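You operate a simulated robot arm through the tools that you are given. There is no shell and no other tool. Be economical: measure what you need, move in short steps, check, and stop when the job is done.

Carry out the task below with a simulated robot arm. There is one attempt and no reset: what you move stays moved.

Task
Buckle in the strap tongue that the buckle's label names.
Fine: free the buckle latch, move the old tongue to the empty pocket on the stand, and set the latch again. Set down upright: strap tongue. Where these are worked on the way, their far stop is far enough and under half their travel is too little: buckle latch.

It is judged by the outcome, as a careful person would: the job done as asked, and still so three seconds after it is handed in. It fails if anything else is knocked over, pushed out of place, dropped, spilled or broken.

Robot
A 5-joint arm with a three-finger gripper on a trunk, on a base that drives. Base frame: it is fixed to the floor where the robot stands at the start and does not move with it; the origin is under the middle of the robot, x ahead of it, y to its left, z up. Units: m, degrees, N and s.
With the tool pointing down near the work surface it reaches from about 0.3 to 0.66 m from the robot's upright axis, wherever it stands. Its first joint turns from -166.0 to 166.0 degrees. Places, roughly: buckle latch [0.7, 0.2, 0.7]; buckle slot [0.7, 0.3, 0.7]; pocket one [-1.2, -1.1, 0.9]; strap tongue [-1.25, -1, 1]. The tool tilts only in the upright plane through the base axis and itself; it spins freely about its own axis. Payload 1.37 kg.
The TCP is the grasp point between the finger pads, 0.016 m short of the fingertips. In the tool frame z runs along the fingers and y along their closing line. Largest opening 0.101 m; the body of the gripper starts 0.082 m behind the TCP.
Orientation is that of the tool frame in the base frame, as a unit quaternion [x, y, z, w]. With the fingers straight down and closing along the base's y, the tool's x points along the base's -x, its y along +y and its z along -z.

Tools
- The arm moves only by the tool arm_command. Its argument "plan" is a list of rows, each a list of 6 numbers: the shift along the base's x, y, z in m, then the turn, a rotation vector about the base's x, y, z in degrees. In form: [[dx, dy, dz, wx, wy, wz], ...]. A call has 1 to 12 rows; each row is the pose to reach, as a shift and turn from the pose commanded when the call began. "gripper" is the finger opening in m, from 0 to 0.101, set as the call begins (left out, the last holds). A row lasts 0.2 s, in which the tool goes at most 0.05 m and 8.6 degrees; a call with a longer step from one row to the next is refused whole, and so is a gripper value outside its range. A pose out of reach is approached as far as the arm can. The call stops where the force on the tool passes 40 N (or 10 N more than at its start, if that is more) or the arm is blocked; 0.2 s more then pass. The fingers move at their own pace (about 0.045 m/s each) and stop on an object; they squeeze with about 22 N. The grip force told is the motor's: it shows also when the fingers shut on nothing. Time passes only in rows, and 0.2 s behind the last, so rows that repeat a pose let the fingers close. It gives the time, the measured TCP pose, the force on the tool (base axes), the opening and the grip force at its end, in the units of the frame above (readings bear some noise), with the torque about the TCP (base axes, N m) and any sound that the robot's microphone picked up, and new pictures: "pictures" is both (left out), scene, wrist or none.
- Cameras (640 x 400 px; columns grow to the right, rows downward): "scene" is now at [0.0318, 0.1865, 1.353]; the picture's right is [0.10, -1.00, 0.00], its down [-0.52, -0.05, -0.86] and it looks along [0.85, 0.08, -0.52] (base axes); focal length 269 px, centre (320, 200). "wrist" rides on the gripper at [0.072, 0.02, -0.104] in the tool frame; the picture's right is [-0.26, 0.96, 0.00], its down [-0.76, -0.21, -0.62] and it looks along [-0.60, -0.16, 0.78] (tool axes); focal length 265 px, centre (320, 200). There is no depth. A picture from a camera that has moved, and an enlarged one, comes with that camera's place and axes in the base frame and with its lens.
- slide_trunk(by): slides the trunk up (or, below 0, down) by that many m; the arm and the scene camera ride with it, the base frame stays. It gives what a move gives, with no picture.
- roll_base(legs): drives the robot by 1 to 6 legs, each [ahead, left, turn to the left] in m, m and degrees, along the robot's own axes; the way and the turn of a leg run together, so that a leg with both is an arc; at most 1.5 m and 180 degrees a leg. The arm and the cameras ride along, it lands a little off, and it stops where it bumps. It gives what a move gives, and a new picture of the scene camera.
- turn_head(pan, tilt): turns the head with the scene camera to pan (to the left, within 155 degrees either way) and tilt (down, from -29 to 69), counted from straight ahead of the robot. It gives what a move gives, and a new picture of the scene camera.
- enlarge(camera, box): a new picture of the part [left, top, right, bottom] of that camera's present view, enlarged. It takes no simulated time.
- job_done(): hands the job in; it is judged then, once.

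Work in short steps. Places have to be worked out from the pictures, the camera data and where the tool is seen: move nearer, look again, correct. Check each grasp and each placing, and mend what went wrong. You have 120 turns and 260 pictures in all, those below and enlarged ones among them. Open the gripper and draw the arm clear of the work before you hand the job in, unless the task says otherwise; then end with one line.

The tools are called after "Emit:" by a JSON object that holds its "method" and its "body". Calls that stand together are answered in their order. arm_command: Moves the arm, as the interface text tells. Its arguments: {"type":"object","properties":{"plan":{"type":"array"},"gripper":{"type":"number"},"pictures":{"type":"string","enum":["both","scene","wrist","none"]}},"required":["plan"]} The other tools are called the same way: slide_trunk (by) slides the trunk up or down; roll_base (legs) drives the base; turn_head (pan, tilt) turns the head that bears the scene camera; enlarge (camera, box) takes an enlarged picture of a part of a camera's view; job_done () hands the job in.

At the start:

```text
time: 0.0
tool_pos: [0.3791, 0.2144, 1.0807]
ee_rot: [0.0, 1.0, 0.0, 0.0]
wrist_force: [-0.3, -0.8, 0.4]
ft_torque: [-0.01, 0.0, 0.0]
grip_width: 0.1003
grip_force: 0.0
trunk travel left (down, up): [-0.275, 0.315]
robot x, y, heading: [-0.0015, -0.0008, 0.1]
head pan, tilt: [5.7, 31.2]
```

scene: 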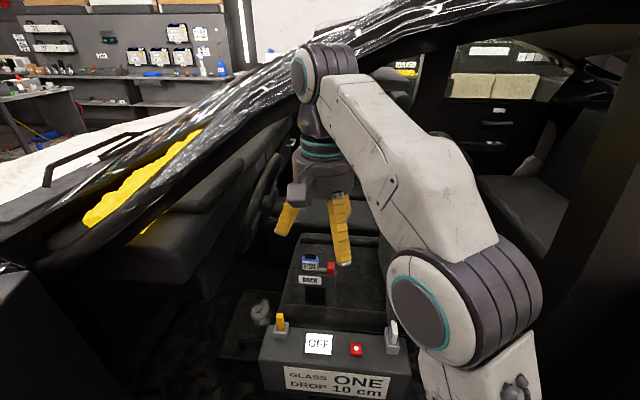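
wrist: 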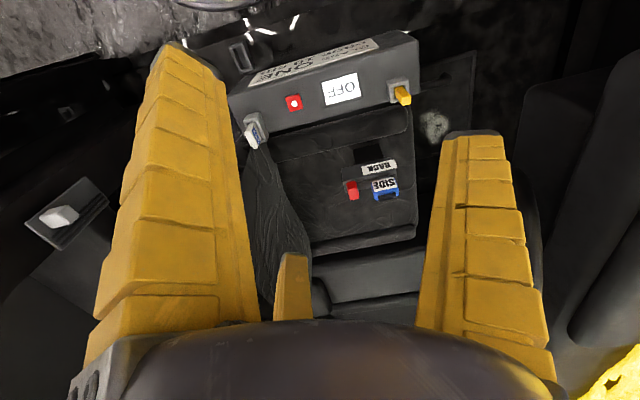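

The buckle console appears ahead with labels; I enlarge both views to read them.

Emit:
{"method": "enlarge", "body": {"camera": "scene", "box": [220, 230, 420, 400]}}

Emit:
{"method": "enlarge", "body": {"camera": "wrist", "box": [220, 30, 440, 260]}}

Emit:
{"method": "turn_head", "body": {"pan": 135, "tilt": 25}}

Emit:
{"method": "turn_head", "body": {"pan": -140, "tilt": 20}}

```text
2.35 times, centred on (320, 315) of scene
camera zoom: at [0.0318, 0.1865, 1.353], right [0.1, -1.0, 0.0], down [-0.52, -0.05, -0.86], along [0.85, 0.08, -0.52], focal length 632 px, centre (320, -71)
```

zoom: 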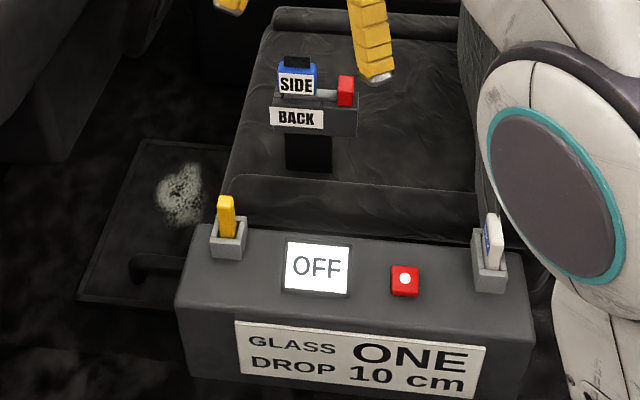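

```text
1.74 times, centred on (330, 145) of wrist
camera zoom: at [0.3074, 0.2336, 1.185], right [0.26, 0.96, 0.0], down [0.76, -0.21, 0.62], along [0.6, -0.16, -0.78], focal length 462 px, centre (303, 296)
```

zoom: 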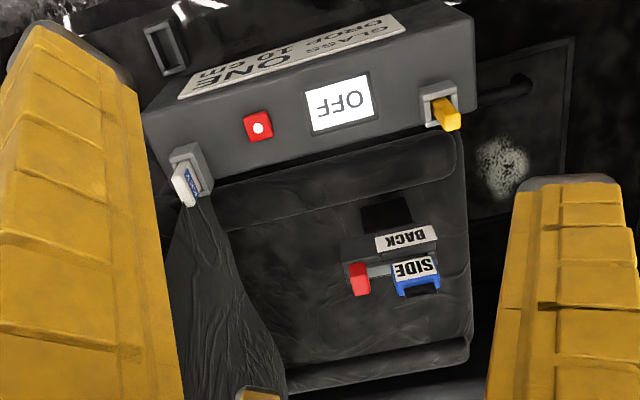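

```text
time: 2.1
tool_pos: [0.3779, 0.2133, 1.0813]
ee_rot: [0.001, 1.0, 0.0, 0.0]
wrist_force: [-0.4, -0.3, -0.7]
ft_torque: [0.01, -0.01, 0.02]
grip_width: 0.1005
grip_force: 0.0
trunk travel left (down, up): [-0.275, 0.315]
robot x, y, heading: [-0.0022, 0.0019, -0.1]
head pan, tilt: [135.0, 25.0]
camera scene: at [-0.1228, 0.2428, 1.3629], right [0.71, 0.71, 0.0], down [0.3, -0.3, -0.91], along [-0.64, 0.64, -0.42], focal length 269 px, centre (320, 200)
```

scene: 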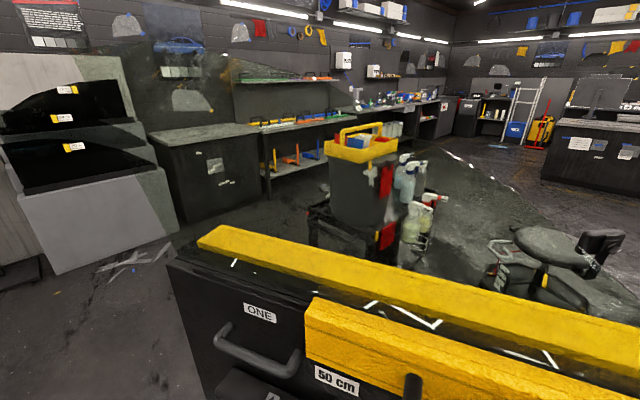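

```text
time: 5.9
tool_pos: [0.3791, 0.2142, 1.0804]
ee_rot: [0.0, 1.0, 0.0, 0.0]
wrist_force: [0.6, 0.9, 0.0]
ft_torque: [0.02, -0.01, -0.01]
grip_width: 0.1007
grip_force: 0.2
trunk travel left (down, up): [-0.275, 0.315]
robot x, y, heading: [0.0018, 0.0007, 0.1]
head pan, tilt: [-140.0, 20.0]
camera scene: at [-0.129, 0.1177, 1.371], right [-0.64, 0.77, 0.0], down [0.26, 0.22, -0.94], along [-0.72, -0.6, -0.34], focal length 269 px, centre (320, 200)
```

scene: 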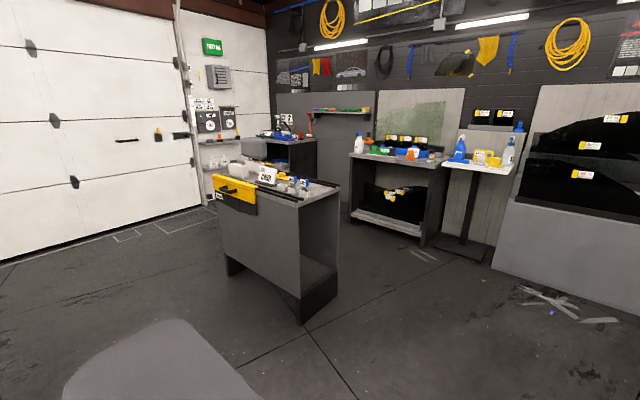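

The buckle label reads BACK, with the SIDE tongue in it. Zooming on the cart at behind-right, where the stand is.

Emit:
{"method": "enlarge", "body": {"camera": "scene", "box": [210, 145, 350, 235]}}

```text
4.44 times, centred on (280, 190) of scene
camera zoom: at [-0.129, 0.1177, 1.371], right [-0.64, 0.77, 0.0], down [0.26, 0.22, -0.94], along [-0.72, -0.6, -0.34], focal length 1195 px, centre (498, 244)
```

zoom: 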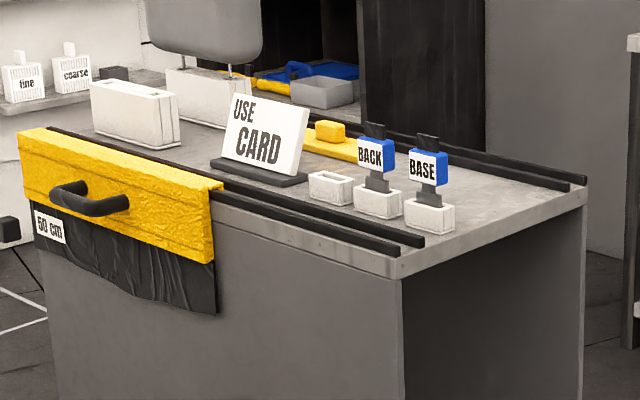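

The stand holds an empty pocket, BACK and BASE tongues. Now look at the buckle closely again; move the tool toward it using the wrist camera.

Emit:
{"method": "turn_head", "body": {"pan": 15, "tilt": 45}}

Emit:
{"method": "arm_command", "body": {"plan": [[0.04, 0, 0, 0, 0, 0], [0.08, 0, 0, 0, 0, 0], [0.12, 0, 0, 0, 0, 0], [0.15, 0.0, 0, 0, 0, 0]]}}

```text
time: 8.3
tool_pos: [0.3796, 0.2136, 1.0801]
ee_rot: [0.0, 1.0, 0.001, 0.0]
wrist_force: [0.7, 0.4, 1.0]
ft_torque: [0.02, -0.03, -0.04]
grip_width: 0.1006
grip_force: 0.0
trunk travel left (down, up): [-0.275, 0.315]
robot x, y, heading: [0.0021, -0.0006, 0.2]
head pan, tilt: [15.0, 45.0]
camera scene: at [0.0208, 0.1986, 1.3323], right [0.26, -0.97, 0.0], down [-0.68, -0.18, -0.71], along [0.68, 0.18, -0.71], focal length 269 px, centre (320, 200)
```

scene: 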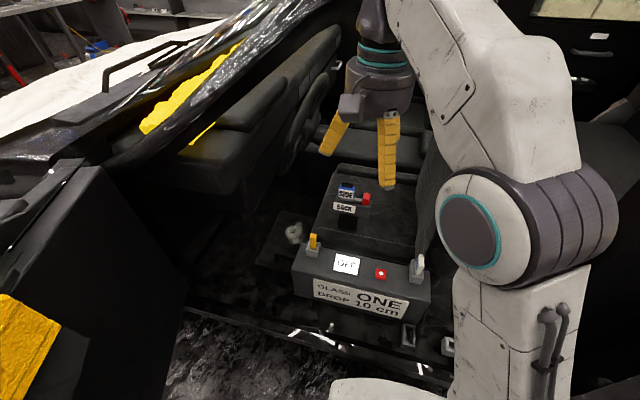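

```text
time: 9.5
tool_pos: [0.4257, 0.2267, 1.0617]
ee_rot: [-0.031, 0.998, 0.017, 0.059]
wrist_force: [1.1, -0.3, -11.3]
ft_torque: [-0.02, 0.11, 0.02]
grip_width: 0.101
grip_force: 0.0
out of reach, approached as far as the arm can: row 1, 2, 3, 4
trunk travel left (down, up): [-0.275, 0.315]
robot x, y, heading: [-0.0087, 0.019, 2.9]
head pan, tilt: [15.0, 45.0]
stopped in row 4: the arm was blocked; the commanded pose is now the measured one
camera scene: at [-0.0714, 0.2053, 1.3389], right [0.31, -0.95, 0.01], down [-0.63, -0.21, -0.75], along [0.71, 0.22, -0.67], focal length 269 px, centre (320, 200)
camera wrist: at [0.3413, 0.2377, 1.1581], right [0.2, 0.98, 0.06], down [0.69, -0.19, 0.7], along [0.7, -0.1, -0.71], focal length 265 px, centre (320, 200)
```

scene: 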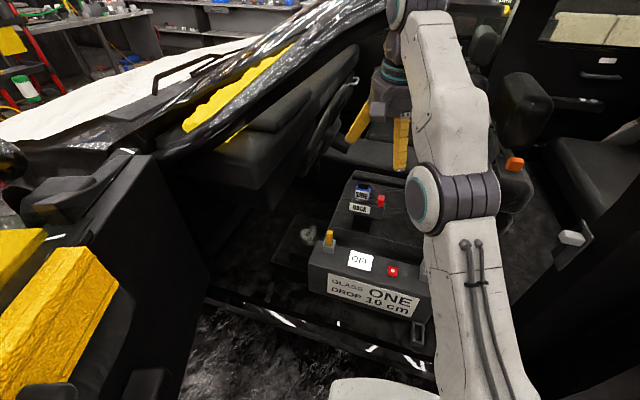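
wrist: 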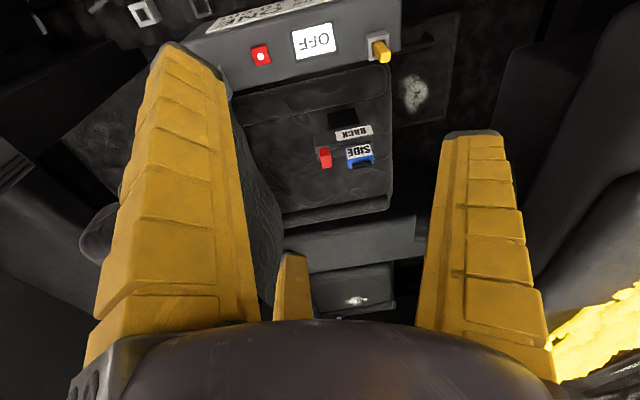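

The arm was blocked, probably its elbow against the car frame, and the base shifted a bit. I retract immediately and look up to see what's near.

Emit:
{"method": "arm_command", "body": {"plan": [[-0.03, -0.005, 0.0, 0, 0, 0], [-0.06, -0.01, 0.0, 0, 0, 0]], "pictures": "none"}}

Emit:
{"method": "turn_head", "body": {"pan": 0, "tilt": 0}}

```text
time: 9.9
tool_pos: [0.427, 0.2298, 1.05]
ee_rot: [-0.032, 0.998, 0.015, 0.061]
wrist_force: [0.5, -1.0, -11.8]
ft_torque: [0.1, 0.04, 0.0]
grip_width: 0.1008
grip_force: 0.2
trunk travel left (down, up): [-0.275, 0.315]
robot x, y, heading: [-0.0139, 0.0215, 3.6]
head pan, tilt: [15.0, 45.0]
stopped in row 1: the arm was blocked; the commanded pose is now the measured one
```

```text
time: 11.0
tool_pos: [0.4243, 0.2277, 1.0451]
ee_rot: [-0.037, 0.998, 0.01, 0.051]
wrist_force: [0.2, -0.3, -0.7]
ft_torque: [-0.01, -0.03, 0.0]
grip_width: 0.1003
grip_force: 0.1
trunk travel left (down, up): [-0.275, 0.315]
robot x, y, heading: [-0.0072, 0.0194, 4.1]
head pan, tilt: [0.0, 0.0]
camera scene: at [-0.0852, 0.1877, 1.4107], right [0.07, -1.0, 0.0], down [0.07, 0.01, -1.0], along [1.0, 0.07, 0.07], focal length 269 px, centre (320, 200)
```

scene: 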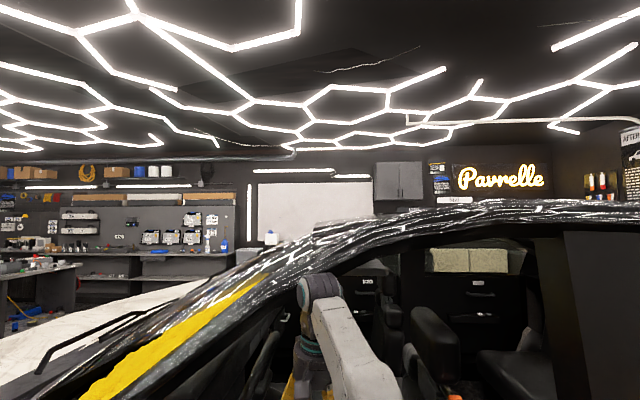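

The elbow is against the roof rail; lowering the trunk relieves it and brings the arm to working height.

Emit:
{"method": "slide_trunk", "body": {"by": -0.12}}

Emit:
{"method": "turn_head", "body": {"pan": 5, "tilt": 30}}

```text
time: 11.3
tool_pos: [0.4971, 0.2454, 0.9631]
ee_rot: [-0.045, 0.999, 0.0, 0.007]
wrist_force: [-6.2, -1.3, 2.5]
ft_torque: [0.11, -0.61, 0.02]
grip_width: 0.1007
grip_force: 0.1
trunk travel left (down, up): [-0.273, 0.317]
robot x, y, heading: [-0.0181, 0.0256, 5.1]
head pan, tilt: [0.0, 0.0]
stopped: the arm was blocked; the commanded pose is now the measured one
```

```text
time: 12.3
tool_pos: [0.5016, 0.2304, 0.9941]
ee_rot: [-0.033, 0.999, 0.007, 0.008]
wrist_force: [-0.2, -0.2, 0.8]
ft_torque: [0.02, 0.0, 0.0]
grip_width: 0.1004
grip_force: 0.0
trunk travel left (down, up): [-0.273, 0.317]
robot x, y, heading: [-0.0052, 0.0187, 4.0]
head pan, tilt: [5.0, 30.0]
camera scene: at [0.0176, 0.2025, 1.3528], right [0.15, -0.99, 0.0], down [-0.5, -0.07, -0.86], along [0.85, 0.14, -0.5], focal length 269 px, centre (320, 200)
```

scene: 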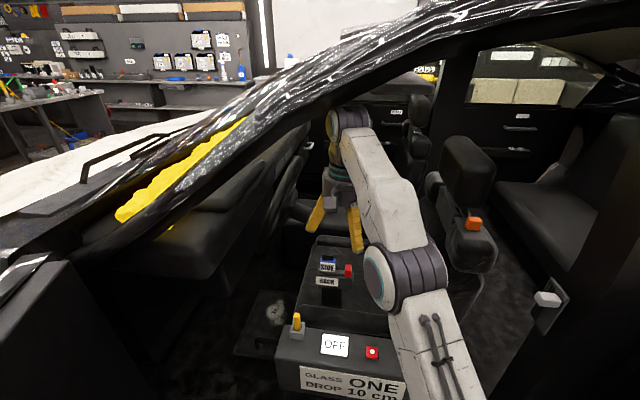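

The arm popped free and is now under the roof line. Try lowering the trunk again.

Emit:
{"method": "slide_trunk", "body": {"by": -0.1}}

Emit:
{"method": "arm_command", "body": {"plan": [[0, 0, 0, 0, 0, 0]]}}

```text
time: 13.6
tool_pos: [0.4921, 0.2371, 0.9051]
ee_rot: [-0.037, 0.999, 0.009, 0.021]
wrist_force: [0.1, -0.1, 0.3]
ft_torque: [0.02, 0.0, 0.01]
grip_width: 0.1004
grip_force: 0.0
trunk travel left (down, up): [-0.173, 0.417]
robot x, y, heading: [-0.0158, 0.0186, 4.1]
head pan, tilt: [5.0, 30.0]
```

```text
time: 14.0
tool_pos: [0.4919, 0.2374, 0.9045]
ee_rot: [-0.037, 0.999, 0.008, 0.02]
wrist_force: [-0.6, 0.4, -0.3]
ft_torque: [-0.02, -0.01, -0.04]
grip_width: 0.1007
grip_force: 0.0
trunk travel left (down, up): [-0.173, 0.417]
robot x, y, heading: [-0.007, 0.019, 4.0]
head pan, tilt: [5.0, 30.0]
camera scene: at [0.0088, 0.2079, 1.2529], right [0.16, -0.99, 0.0], down [-0.49, -0.08, -0.87], along [0.86, 0.14, -0.5], focal length 269 px, centre (320, 200)
camera wrist: at [0.4158, 0.2497, 1.006], right [0.19, 0.98, 0.03], down [0.74, -0.16, 0.65], along [0.64, -0.11, -0.76], focal length 265 px, centre (320, 200)
```

scene: 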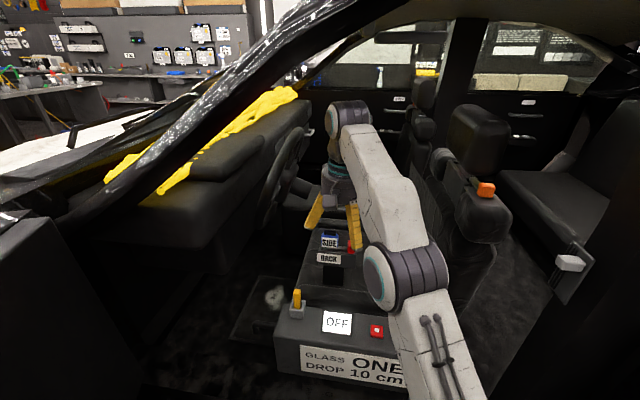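
wrist: 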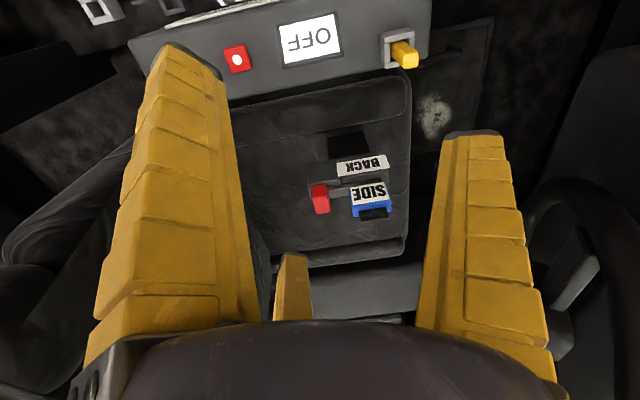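

Clear now. Zoom in on the buckle latch.

Emit:
{"method": "enlarge", "body": {"camera": "wrist", "box": [280, 120, 430, 230]}}

Emit:
{"method": "enlarge", "body": {"camera": "scene", "box": [290, 220, 380, 290]}}

```text
3.64 times, centred on (355, 175) of wrist
camera zoom: at [0.4158, 0.2497, 1.006], right [0.19, 0.98, 0.03], down [0.74, -0.16, 0.65], along [0.64, -0.11, -0.76], focal length 965 px, centre (193, 291)
```

zoom: 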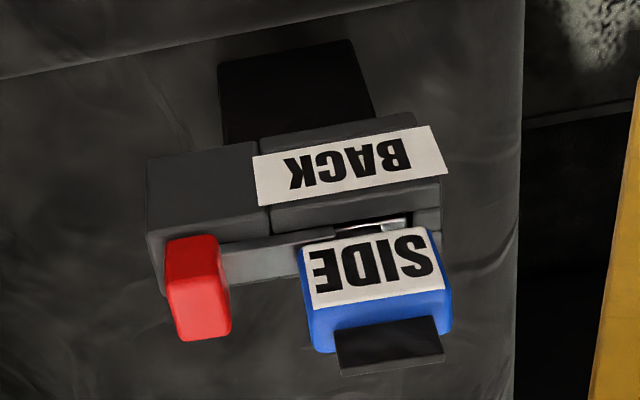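

```text
5.71 times, centred on (335, 255) of scene
camera zoom: at [0.0088, 0.2079, 1.2529], right [0.16, -0.99, 0.0], down [-0.49, -0.08, -0.87], along [0.86, 0.14, -0.5], focal length 1536 px, centre (234, -114)
```

zoom: 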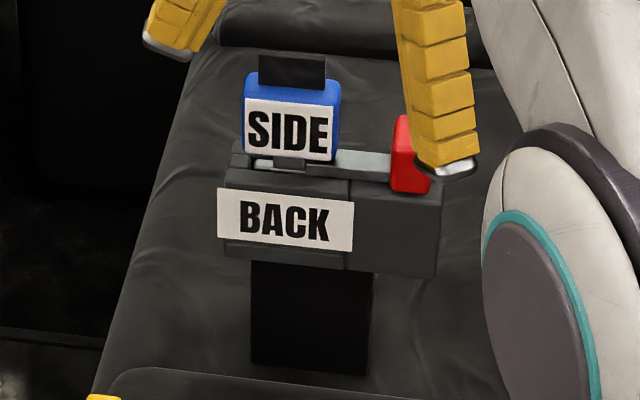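

The latch is a sliding bar with a red knob around (0.65, 0.21, 0.73), about 0.69 m from the axis – too far. I roll the base 0.1 ahead, having the arm already under the roof.

Emit:
{"method": "roll_base", "body": {"legs": [[0.1, 0, 0]]}}

Emit:
{"method": "arm_command", "body": {"plan": [[0, 0, 0, 0, 0, 0]], "pictures": "wrist"}}

```text
time: 15.2
tool_pos: [0.5582, 0.2394, 0.9038]
ee_rot: [-0.031, 0.999, 0.008, 0.019]
wrist_force: [0.2, 0.4, -0.5]
ft_torque: [-0.02, -0.03, -0.04]
grip_width: 0.1005
grip_force: 0.0
trunk travel left (down, up): [-0.173, 0.417]
robot x, y, heading: [0.0527, 0.0263, 3.4]
head pan, tilt: [5.0, 30.0]
stopped in leg 1: the robot was blocked; the commanded pose is now the measured one
camera scene: at [0.0745, 0.215, 1.2529], right [0.15, -0.99, 0.0], down [-0.49, -0.07, -0.87], along [0.86, 0.13, -0.5], focal length 269 px, centre (320, 200)
```

scene: 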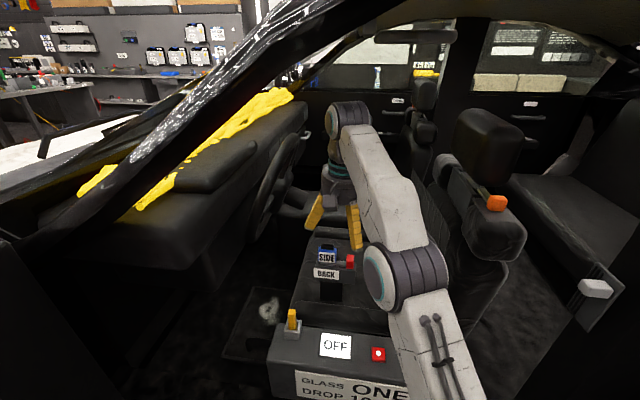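

```text
time: 15.6
tool_pos: [0.5589, 0.2388, 0.9026]
ee_rot: [-0.03, 0.999, 0.008, 0.02]
wrist_force: [-0.2, -0.4, 0.1]
ft_torque: [0.01, 0.0, -0.01]
grip_width: 0.1006
grip_force: 0.1
trunk travel left (down, up): [-0.173, 0.417]
robot x, y, heading: [0.0538, 0.0264, 3.1]
head pan, tilt: [5.0, 30.0]
camera wrist: at [0.4827, 0.2523, 1.0048], right [0.2, 0.98, 0.02], down [0.74, -0.17, 0.65], along [0.64, -0.11, -0.76], focal length 265 px, centre (320, 200)
```

wrist: 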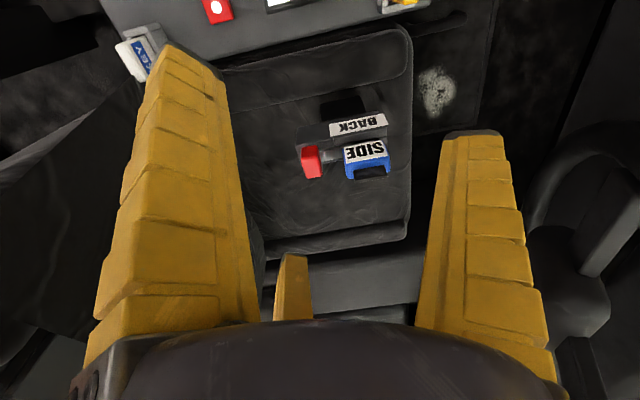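

Base is against the sill; knob re-estimated at (0.653, 0.214, 0.73), reachable. I spin the tool 90° so fingers close along x, and hover above the knob.

Emit:
{"method": "arm_command", "body": {"plan": [[0.009, -0.002, 0, -0.2, 0.1, 7.9], [0.018, -0.004, 0, -0.4, 0.2, 15.7], [0.026, -0.007, 0, -0.7, 0.3, 23.6], [0.034, -0.009, 0, -0.9, 0.4, 31.5], [0.043, -0.011, 0, -1.1, 0.5, 39.4], [0.051, -0.014, 0, -1.4, 0.6, 47.2], [0.06, -0.016, 0, -1.6, 0.8, 55.1], [0.068, -0.018, -0.01, -1.8, 0.9, 63.0], [0.077, -0.02, -0.02, -2.0, 1.0, 70.9], [0.085, -0.022, -0.03, -2.3, 1.1, 78.7], [0.094, -0.025, -0.04, -2.5, 1.2, 86.6], [0.094, -0.025, -0.04, -2.5, 1.2, 86.6]]}}

```text
time: 18.2
tool_pos: [0.6084, 0.1977, 0.8421]
ee_rot: [0.709, -0.705, 0.0, -0.001]
wrist_force: [-0.8, -0.1, 0.4]
ft_torque: [-0.03, -0.09, 0.0]
grip_width: 0.1005
grip_force: 0.0
out of reach, approached as far as the arm can: row 1, 2, 3, 4, 5, 6, 7, 8, 9, 10, 11, 12
trunk travel left (down, up): [-0.173, 0.417]
robot x, y, heading: [0.0537, 0.0275, 3.3]
head pan, tilt: [5.0, 30.0]
camera scene: at [0.0732, 0.2145, 1.253], right [0.15, -0.99, 0.0], down [-0.49, -0.07, -0.87], along [0.86, 0.13, -0.5], focal length 269 px, centre (320, 200)
camera wrist: at [0.5893, 0.1255, 0.9473], right [-0.97, 0.26, 0.0], down [0.2, 0.76, 0.62], along [0.16, 0.6, -0.78], focal length 265 px, centre (320, 200)
```

scene: 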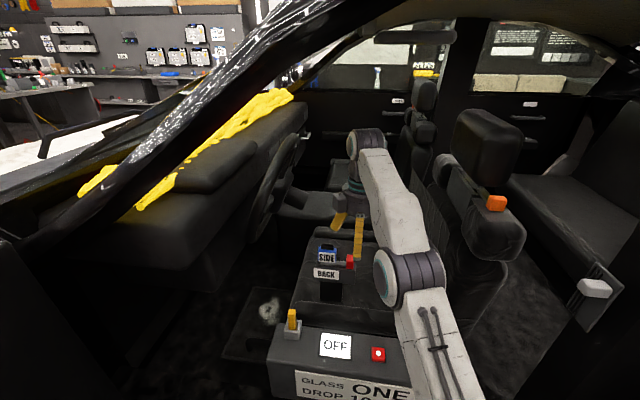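
wrist: 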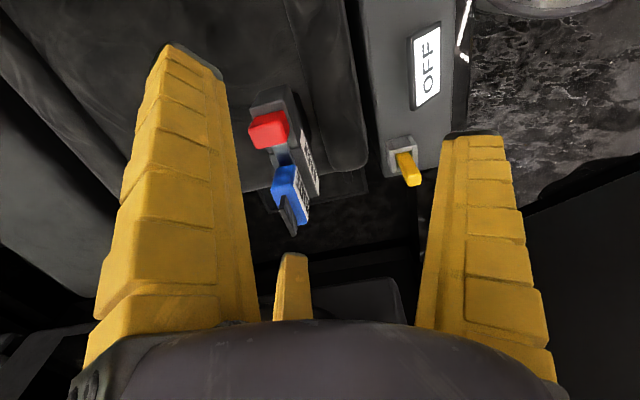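

Reach is short at this height; I retract and raise a bit, then lower the trunk to gain reach.

Emit:
{"method": "arm_command", "body": {"plan": [[-0.03, 0, 0.02, 0, 0, 0], [-0.06, 0, 0.04, 0, 0, 0]], "pictures": "none"}}

Emit:
{"method": "slide_trunk", "body": {"by": -0.1}}

Emit:
{"method": "arm_command", "body": {"plan": [[0.03, 0, 0.02, 0, 0, 0], [0.06, 0.008, 0.05, 0, 0, 0], [0.1, 0.016, 0.06, 0, 0, 0]]}}

```text
time: 18.8
tool_pos: [0.547, 0.1983, 0.8827]
ee_rot: [0.709, -0.706, 0.0, 0.002]
wrist_force: [0.4, -0.2, -0.7]
ft_torque: [-0.01, 0.02, 0.0]
grip_width: 0.1008
grip_force: 0.1
trunk travel left (down, up): [-0.173, 0.417]
robot x, y, heading: [0.0534, 0.0287, 3.4]
head pan, tilt: [5.0, 30.0]
```

```text
time: 20.1
tool_pos: [0.5467, 0.1983, 0.7819]
ee_rot: [0.708, -0.706, -0.001, 0.002]
wrist_force: [0.7, 0.0, -0.4]
ft_torque: [0.03, -0.01, 0.0]
grip_width: 0.1007
grip_force: 0.2
trunk travel left (down, up): [-0.073, 0.517]
robot x, y, heading: [0.0522, 0.025, 3.3]
head pan, tilt: [5.0, 30.0]
```

```text
time: 20.9
tool_pos: [0.5738, 0.1939, 0.7966]
ee_rot: [0.708, -0.706, -0.001, 0.0]
wrist_force: [-0.1, 0.5, -0.7]
ft_torque: [-0.01, -0.01, -0.01]
grip_width: 0.1005
grip_force: 0.1
out of reach, approached as far as the arm can: row 1, 2, 3
trunk travel left (down, up): [-0.073, 0.517]
robot x, y, heading: [0.0496, 0.0282, 3.5]
head pan, tilt: [5.0, 30.0]
camera scene: at [0.0746, 0.2149, 1.1529], right [0.15, -0.99, 0.0], down [-0.49, -0.07, -0.87], along [0.86, 0.13, -0.5], focal length 269 px, centre (320, 200)
camera wrist: at [0.5545, 0.1217, 0.899], right [-0.97, 0.26, 0.0], down [0.21, 0.76, 0.62], along [0.16, 0.6, -0.78], focal length 265 px, centre (320, 200)
```

scene: 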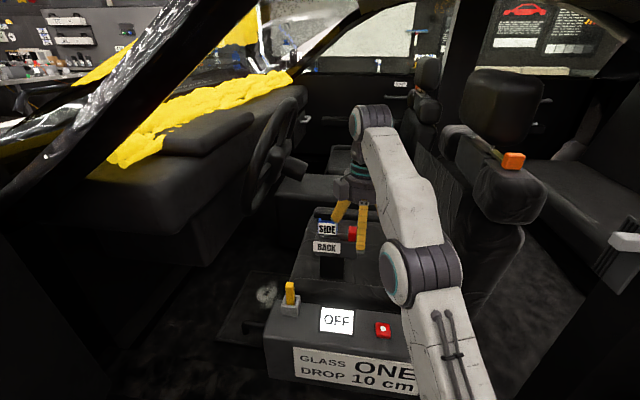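
wrist: 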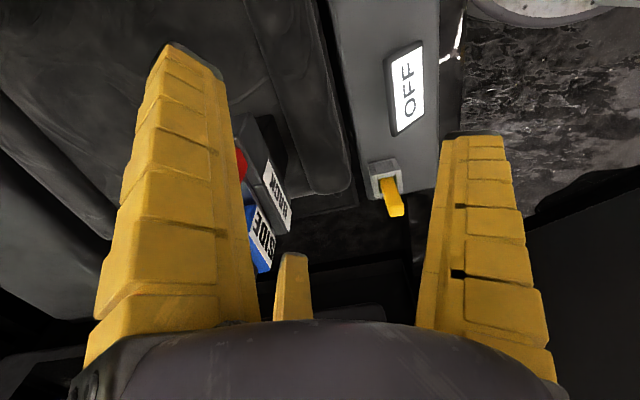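

Reach depends on tool height relative to shoulder; moving the base to the left and trunk higher will help. I raise the trunk 0.1, move the tool right a little, then back off the sill and shift left 0.13.

Emit:
{"method": "slide_trunk", "body": {"by": 0.12}}

Emit:
{"method": "arm_command", "body": {"plan": [[0, -0.04, -0.02, 0, 0, 0], [0, -0.06, -0.04, 0, 0, 0]], "pictures": "none"}}

Emit:
{"method": "roll_base", "body": {"legs": [[-0.015, 0, 0], [0, 0.13, 0]]}}

```text
time: 22.4
tool_pos: [0.5725, 0.1938, 0.9148]
ee_rot: [0.708, -0.706, -0.001, 0.0]
wrist_force: [-0.1, 0.0, 0.3]
ft_torque: [0.02, 0.0, 0.02]
grip_width: 0.1003
grip_force: 0.0
trunk travel left (down, up): [-0.193, 0.397]
robot x, y, heading: [0.0517, 0.0313, 3.5]
head pan, tilt: [5.0, 30.0]
```

```text
time: 23.0
tool_pos: [0.5716, 0.1336, 0.8744]
ee_rot: [0.708, -0.706, 0.0, 0.0]
wrist_force: [0.3, 1.0, -0.9]
ft_torque: [-0.01, 0.01, 0.01]
grip_width: 0.1005
grip_force: 0.0
trunk travel left (down, up): [-0.193, 0.397]
robot x, y, heading: [0.0529, 0.0273, 3.3]
head pan, tilt: [5.0, 30.0]
```

```text
time: 24.6
tool_pos: [0.5486, 0.2593, 0.8737]
ee_rot: [0.708, -0.706, -0.001, 0.001]
wrist_force: [0.0, 0.2, -0.2]
ft_torque: [0.0, 0.01, -0.01]
grip_width: 0.1006
grip_force: 0.0
trunk travel left (down, up): [-0.193, 0.397]
robot x, y, heading: [0.027, 0.1537, 3.4]
head pan, tilt: [5.0, 30.0]
camera scene: at [0.0525, 0.3409, 1.2729], right [0.14, -0.99, 0.0], down [-0.49, -0.07, -0.87], along [0.86, 0.13, -0.5], focal length 269 px, centre (320, 200)
```

scene: 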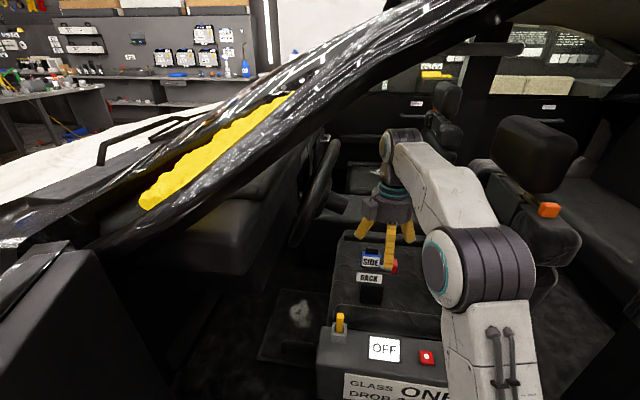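

Now nudge ahead 0.02 and bring the tool above the knob at z≈0.81.

Emit:
{"method": "roll_base", "body": {"legs": [[0.02, 0, 0]]}}

Emit:
{"method": "arm_command", "body": {"plan": [[0.03, -0.02, -0.02, 0, 0, 0], [0.05, -0.045, -0.05, 0, 0, 0], [0.085, -0.045, -0.07, 0, 0, 0], [0.085, -0.045, -0.07, 0, 0, 0]]}}

```text
time: 25.4
tool_pos: [0.5694, 0.2608, 0.8745]
ee_rot: [0.707, -0.707, -0.001, 0.001]
wrist_force: [-0.5, -0.3, -0.6]
ft_torque: [0.01, -0.03, -0.01]
grip_width: 0.1006
grip_force: 0.0
trunk travel left (down, up): [-0.193, 0.397]
robot x, y, heading: [0.0536, 0.1551, 3.3]
head pan, tilt: [5.0, 30.0]
camera scene: at [0.0723, 0.3422, 1.2729], right [0.15, -0.99, 0.0], down [-0.49, -0.07, -0.87], along [0.86, 0.13, -0.5], focal length 269 px, centre (320, 200)
```

scene: 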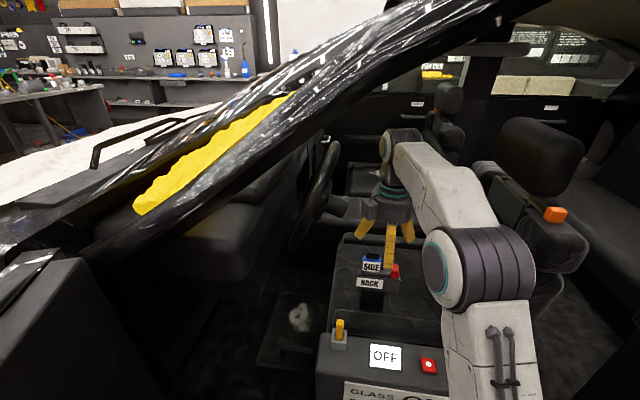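

```text
time: 26.4
tool_pos: [0.6596, 0.2171, 0.8049]
ee_rot: [0.707, -0.707, -0.001, 0.001]
wrist_force: [0.0, 0.2, 0.5]
ft_torque: [0.0, 0.02, 0.0]
grip_width: 0.1004
grip_force: 0.0
trunk travel left (down, up): [-0.193, 0.397]
robot x, y, heading: [0.0486, 0.154, 3.4]
head pan, tilt: [5.0, 30.0]
camera scene: at [0.0729, 0.3422, 1.2728], right [0.15, -0.99, 0.0], down [-0.5, -0.07, -0.87], along [0.86, 0.13, -0.5], focal length 269 px, centre (320, 200)
camera wrist: at [0.6397, 0.1447, 0.9097], right [-0.97, 0.26, 0.0], down [0.21, 0.76, 0.62], along [0.16, 0.6, -0.78], focal length 265 px, centre (320, 200)
```

scene: 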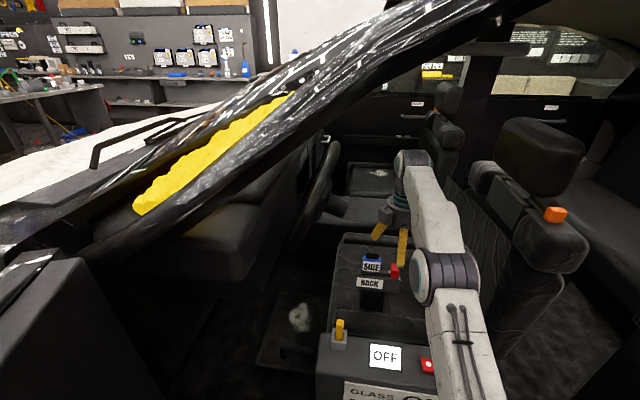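
wrist: 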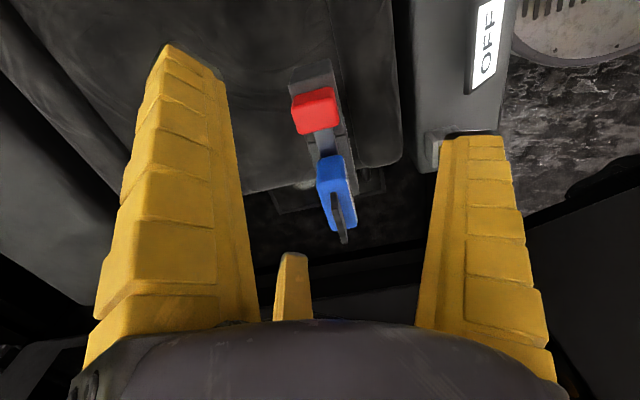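

Enlarging the wrist view to locate knob precisely.

Emit:
{"method": "enlarge", "body": {"camera": "wrist", "box": [250, 50, 410, 250]}}

Emit:
{"method": "enlarge", "body": {"camera": "scene", "box": [345, 210, 435, 310]}}

```text
2.00 times, centred on (330, 150) of wrist
camera zoom: at [0.6397, 0.1447, 0.9097], right [-0.97, 0.26, 0.0], down [0.21, 0.76, 0.62], along [0.16, 0.6, -0.78], focal length 531 px, centre (300, 300)
```

zoom: 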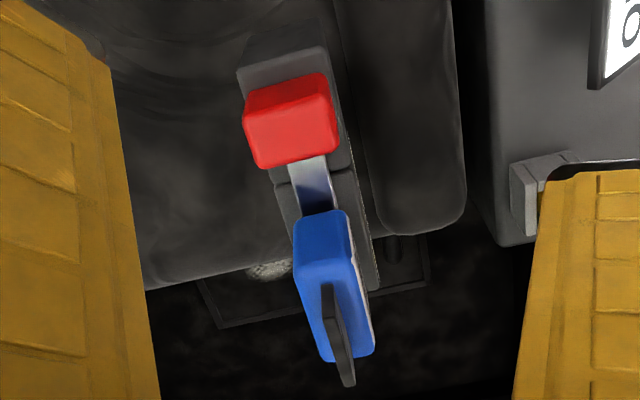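

```text
4.00 times, centred on (390, 260) of scene
camera zoom: at [0.0729, 0.3422, 1.2728], right [0.15, -0.99, 0.0], down [-0.5, -0.07, -0.87], along [0.86, 0.13, -0.5], focal length 1075 px, centre (40, -40)
```

zoom: 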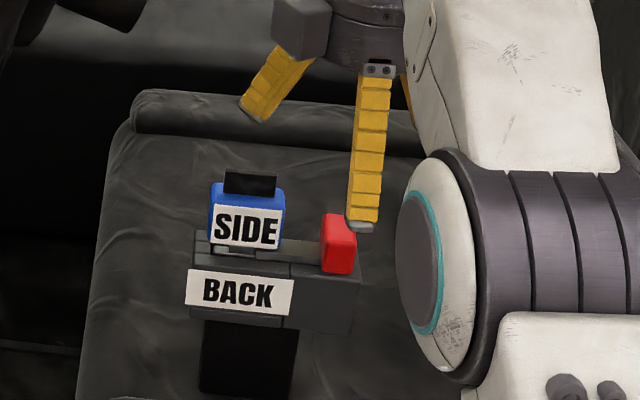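

Knob is about 0.032 in x, centre (0.658, 0.213, 0.73). Lower with opening 0.065 and then check.

Emit:
{"method": "arm_command", "body": {"plan": [[-0.001, -0.004, -0.02, 0, 0, 0], [-0.001, -0.004, -0.045, 0, 0, 0], [-0.001, -0.004, -0.068, 0, 0, 0], [-0.001, -0.004, -0.068, 0, 0, 0]], "gripper": 0.065}}

```text
time: 27.4
tool_pos: [0.6547, 0.2153, 0.7344]
ee_rot: [0.709, -0.706, -0.001, 0.001]
wrist_force: [-0.1, 0.3, 1.1]
ft_torque: [0.0, -0.02, -0.03]
grip_width: 0.0683
grip_force: 2.0
trunk travel left (down, up): [-0.193, 0.397]
robot x, y, heading: [0.0542, 0.1557, 3.6]
head pan, tilt: [5.0, 30.0]
camera scene: at [0.0724, 0.3422, 1.2729], right [0.15, -0.99, 0.0], down [-0.49, -0.07, -0.87], along [0.86, 0.13, -0.5], focal length 269 px, centre (320, 200)
camera wrist: at [0.6357, 0.1423, 0.8397], right [-0.97, 0.26, 0.0], down [0.21, 0.76, 0.62], along [0.16, 0.6, -0.78], focal length 265 px, centre (320, 200)
```

scene: 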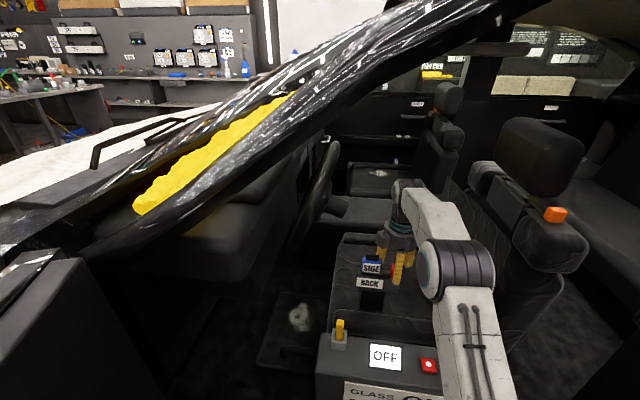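
wrist: 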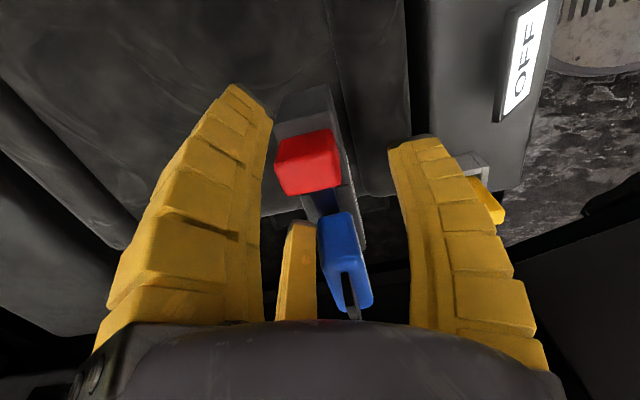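

Check alignment of fingers and knob along y in enlarged views.

Emit:
{"method": "enlarge", "body": {"camera": "scene", "box": [350, 220, 430, 300]}}

Emit:
{"method": "enlarge", "body": {"camera": "wrist", "box": [220, 80, 440, 320]}}

```text
5.00 times, centred on (390, 260) of scene
camera zoom: at [0.0724, 0.3422, 1.2729], right [0.15, -0.99, 0.0], down [-0.49, -0.07, -0.87], along [0.86, 0.13, -0.5], focal length 1344 px, centre (-30, -100)
```

zoom: 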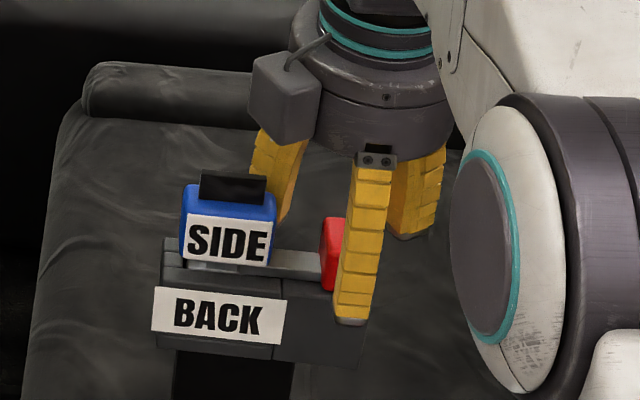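

```text
1.67 times, centred on (330, 200) of wrist
camera zoom: at [0.6357, 0.1423, 0.8397], right [-0.97, 0.26, 0.0], down [0.21, 0.76, 0.62], along [0.16, 0.6, -0.78], focal length 442 px, centre (303, 200)
```

zoom: 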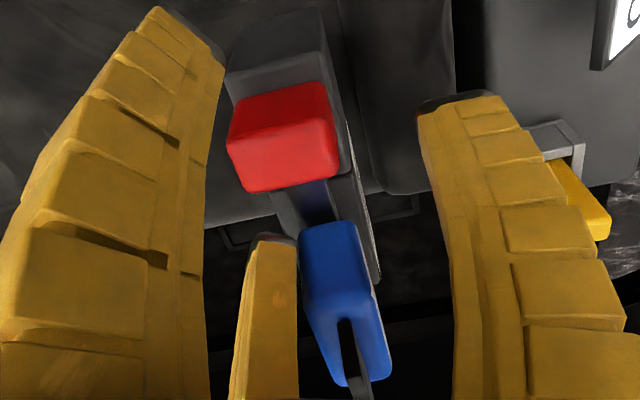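

The knob appears roughly between fingers (y≈0.215). Close gently on it and look at the opening.

Emit:
{"method": "arm_command", "body": {"plan": [[0, 0, 0, 0, 0, 0], [0, 0, 0, 0, 0, 0], [0, 0, 0, 0, 0, 0], [0, 0, 0, 0, 0, 0]], "gripper": 0.01}}

```text
time: 28.4
tool_pos: [0.655, 0.2127, 0.7364]
ee_rot: [0.707, -0.707, -0.001, 0.001]
wrist_force: [5.1, -10.8, 0.1]
ft_torque: [-0.06, 0.06, -0.07]
grip_width: 0.0264
grip_force: 12.9
trunk travel left (down, up): [-0.193, 0.397]
robot x, y, heading: [0.051, 0.1554, 3.4]
head pan, tilt: [5.0, 30.0]
camera scene: at [0.073, 0.3409, 1.273], right [0.14, -0.99, 0.0], down [-0.5, -0.07, -0.87], along [0.86, 0.13, -0.5], focal length 269 px, centre (320, 200)
camera wrist: at [0.6362, 0.1401, 0.8399], right [-0.96, 0.26, 0.0], down [0.21, 0.76, 0.62], along [0.16, 0.6, -0.78], focal length 265 px, centre (320, 200)
```

scene: 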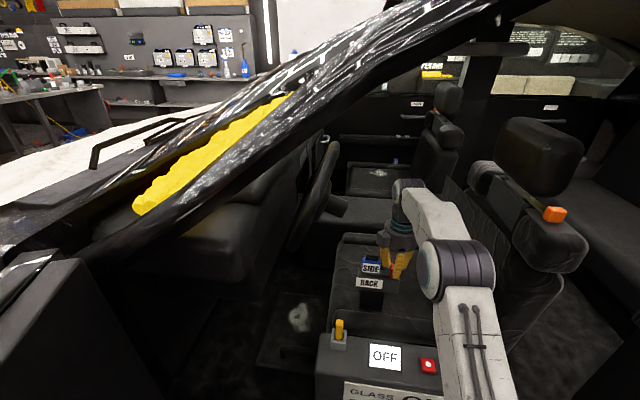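
wrist: 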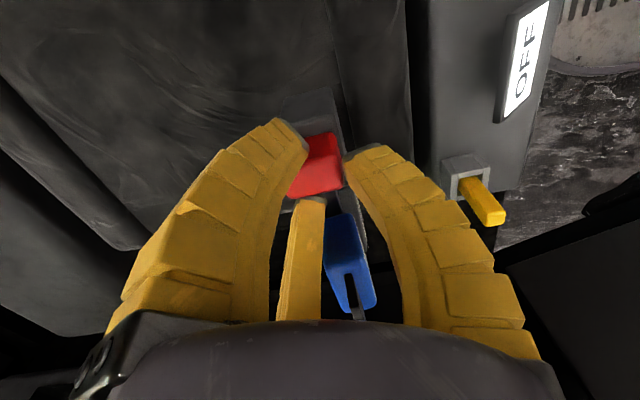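

Gripped at 0.026. Pull toward −y.

Emit:
{"method": "arm_command", "body": {"plan": [[0, -0.01, 0, 0, 0, 0], [0, -0.02, 0, 0, 0, 0], [0, -0.03, 0, 0, 0, 0], [0, -0.04, 0, 0, 0, 0], [0, -0.05, 0, 0, 0, 0]]}}

```text
time: 29.3
tool_pos: [0.6526, 0.1972, 0.7362]
ee_rot: [0.716, -0.698, 0.0, 0.001]
wrist_force: [5.4, 21.9, -0.9]
ft_torque: [0.18, 0.12, 0.16]
grip_width: 0.0285
grip_force: 14.4
trunk travel left (down, up): [-0.193, 0.397]
robot x, y, heading: [0.0468, 0.1566, 3.9]
head pan, tilt: [5.0, 30.0]
stopped in row 4: the force on the tool passed its limit at 44 N (the readings are from after the stop); the commanded pose is now the measured one
camera scene: at [0.0718, 0.3456, 1.2725], right [0.15, -0.99, 0.0], down [-0.49, -0.08, -0.87], along [0.86, 0.13, -0.5], focal length 269 px, centre (320, 200)
camera wrist: at [0.6356, 0.1234, 0.8405], right [-0.97, 0.24, 0.0], down [0.19, 0.76, 0.62], along [0.15, 0.6, -0.79], focal length 265 px, centre (320, 200)
```

scene: 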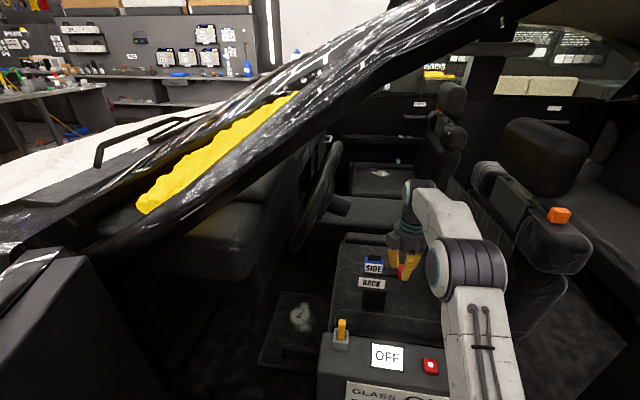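
wrist: 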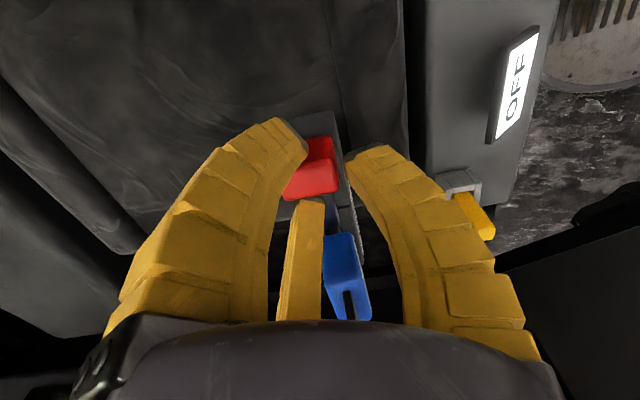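

It moved ~1.8 cm and met resistance. Zoom in to see whether that's the stop.

Emit:
{"method": "enlarge", "body": {"camera": "scene", "box": [350, 230, 430, 300]}}

Emit:
{"method": "enlarge", "body": {"camera": "wrist", "box": [240, 90, 420, 330]}}

```text
5.71 times, centred on (390, 265) of scene
camera zoom: at [0.0718, 0.3456, 1.2725], right [0.15, -0.99, 0.0], down [-0.49, -0.08, -0.87], along [0.86, 0.13, -0.5], focal length 1536 px, centre (-80, -171)
```

zoom: 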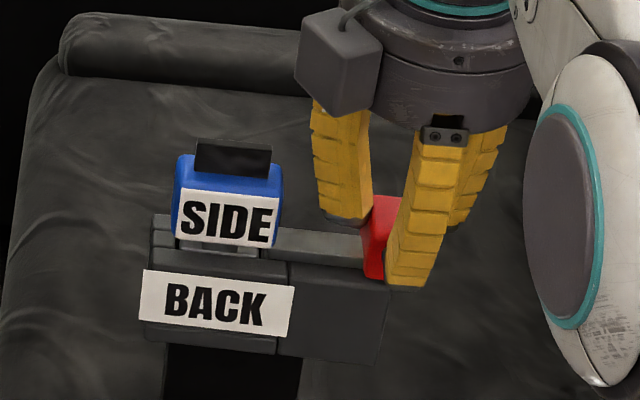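

```text
1.67 times, centred on (330, 210) of wrist
camera zoom: at [0.6356, 0.1234, 0.8405], right [-0.97, 0.24, 0.0], down [0.19, 0.76, 0.62], along [0.15, 0.6, -0.79], focal length 442 px, centre (303, 183)
```

zoom: 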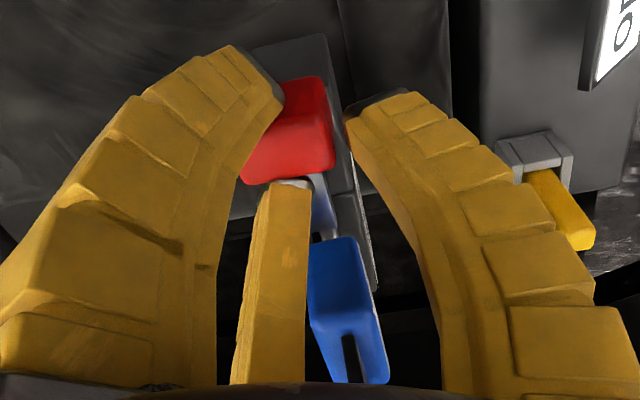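

Knob moved with the fingers ~1.9 cm. Pull again a little to confirm it's the stop.

Emit:
{"method": "arm_command", "body": {"plan": [[0.001, -0.005, 0, 0, 0, 0], [0.002, -0.01, 0, 0, 0, 0], [0.002, -0.015, 0, 0, 0, 0], [0.002, -0.02, 0, 0, 0, 0]], "gripper": 0.0, "pictures": "none"}}

Emit:
{"method": "enlarge", "body": {"camera": "scene", "box": [350, 230, 430, 300]}}

```text
time: 29.8
tool_pos: [0.654, 0.197, 0.7374]
ee_rot: [0.72, -0.693, -0.001, 0.002]
wrist_force: [4.3, 16.0, 1.0]
ft_torque: [0.14, 0.31, 0.17]
grip_width: 0.0261
grip_force: 22.1
trunk travel left (down, up): [-0.193, 0.397]
robot x, y, heading: [0.0519, 0.1587, 3.6]
head pan, tilt: [5.0, 30.0]
stopped in row 2: the force on the tool passed its limit at 44 N (the readings are from after the stop); the commanded pose is now the measured one
```

```text
5.71 times, centred on (390, 265) of scene
camera zoom: at [0.071, 0.3458, 1.2726], right [0.15, -0.99, 0.0], down [-0.49, -0.08, -0.87], along [0.86, 0.13, -0.5], focal length 1536 px, centre (-80, -171)
```

zoom: 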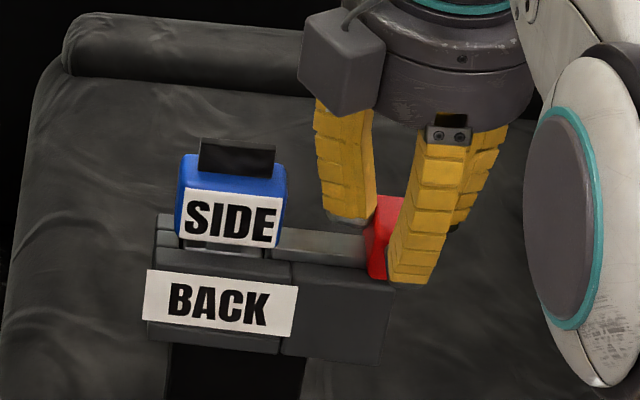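

That's the firm far stop. Release, rise clear, and check that the latch stays.

Emit:
{"method": "arm_command", "body": {"plan": [[0, 0, 0, 0, 0, 0], [0, 0, 0, 0, 0, 0], [0, 0, 0, 0, 0, 0], [0, 0, 0.03, 0, 0, 0], [0, 0, 0.06, 0, 0, 0]], "gripper": 0.07, "pictures": "none"}}

Emit:
{"method": "slide_trunk", "body": {"by": 0.06}}

Emit:
{"method": "arm_command", "body": {"plan": [[0, 0.03, 0, 0, 0, -3], [0, 0.06, 0, 0, 0, -3], [0.003, 0.08, -0.02, 0, 0, -3]]}}

```text
time: 31.0
tool_pos: [0.6495, 0.1923, 0.7953]
ee_rot: [0.719, -0.695, -0.002, 0.003]
wrist_force: [0.8, 0.8, 0.1]
ft_torque: [0.04, 0.0, -0.04]
grip_width: 0.0728
grip_force: 2.1
trunk travel left (down, up): [-0.193, 0.397]
robot x, y, heading: [0.0495, 0.159, 3.6]
head pan, tilt: [5.0, 30.0]
```

```text
time: 32.0
tool_pos: [0.6502, 0.1933, 0.8561]
ee_rot: [0.718, -0.696, -0.002, 0.001]
wrist_force: [0.3, -0.5, -0.9]
ft_torque: [0.05, -0.04, -0.02]
grip_width: 0.073
grip_force: 2.0
trunk travel left (down, up): [-0.253, 0.337]
robot x, y, heading: [0.0509, 0.1584, 3.8]
head pan, tilt: [5.0, 30.0]
```

```text
time: 32.8
tool_pos: [0.6546, 0.2736, 0.8347]
ee_rot: [-0.7, 0.714, 0.001, -0.002]
wrist_force: [-1.1, 0.4, 1.2]
ft_torque: [0.0, 0.0, -0.02]
grip_width: 0.0728
grip_force: 2.2
trunk travel left (down, up): [-0.253, 0.337]
robot x, y, heading: [0.0529, 0.1583, 3.6]
head pan, tilt: [5.0, 30.0]
camera scene: at [0.0708, 0.3438, 1.3329], right [0.15, -0.99, 0.0], down [-0.49, -0.08, -0.87], along [0.86, 0.13, -0.5], focal length 269 px, centre (320, 200)
camera wrist: at [0.6342, 0.2025, 0.9394], right [-0.96, 0.28, 0.0], down [0.23, 0.75, 0.62], along [0.17, 0.59, -0.79], focal length 265 px, centre (320, 200)
```

scene: 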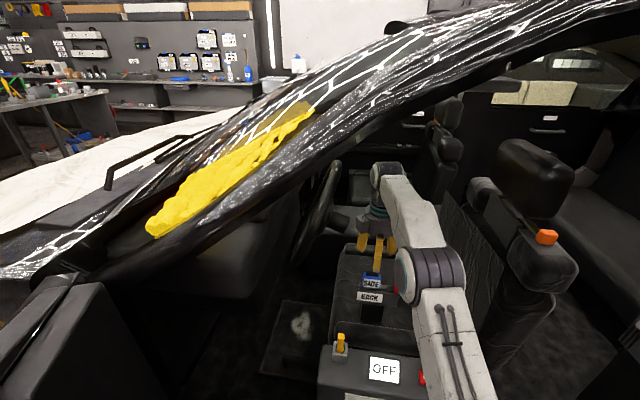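
wrist: 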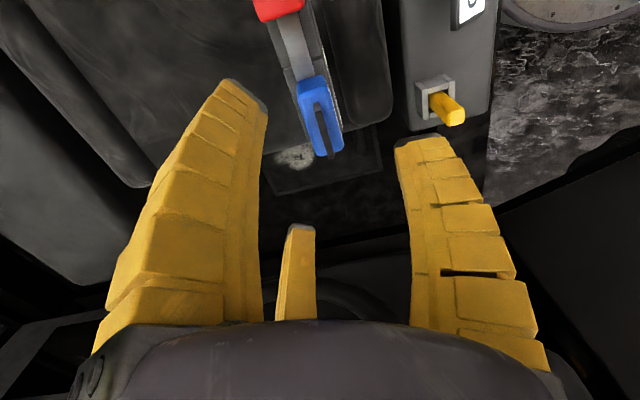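

Latch stays open. Zoom to measure the tongue.

Emit:
{"method": "enlarge", "body": {"camera": "scene", "box": [340, 235, 420, 315]}}

Emit:
{"method": "enlarge", "body": {"camera": "wrist", "box": [260, 0, 420, 200]}}

```text
5.00 times, centred on (380, 275) of scene
camera zoom: at [0.0708, 0.3438, 1.3329], right [0.15, -0.99, 0.0], down [-0.49, -0.08, -0.87], along [0.86, 0.13, -0.5], focal length 1344 px, centre (20, -175)
```

zoom: 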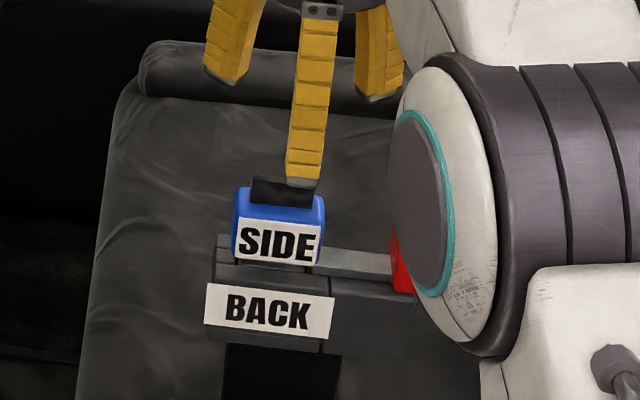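

```text
2.00 times, centred on (340, 100) of wrist
camera zoom: at [0.6342, 0.2025, 0.9394], right [-0.96, 0.28, 0.0], down [0.23, 0.75, 0.62], along [0.17, 0.59, -0.79], focal length 531 px, centre (280, 400)
```

zoom: 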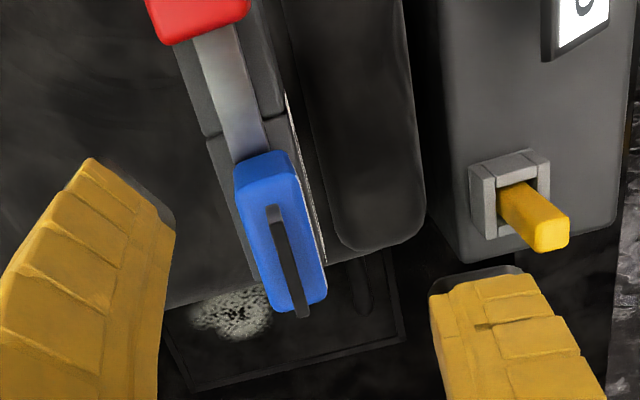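

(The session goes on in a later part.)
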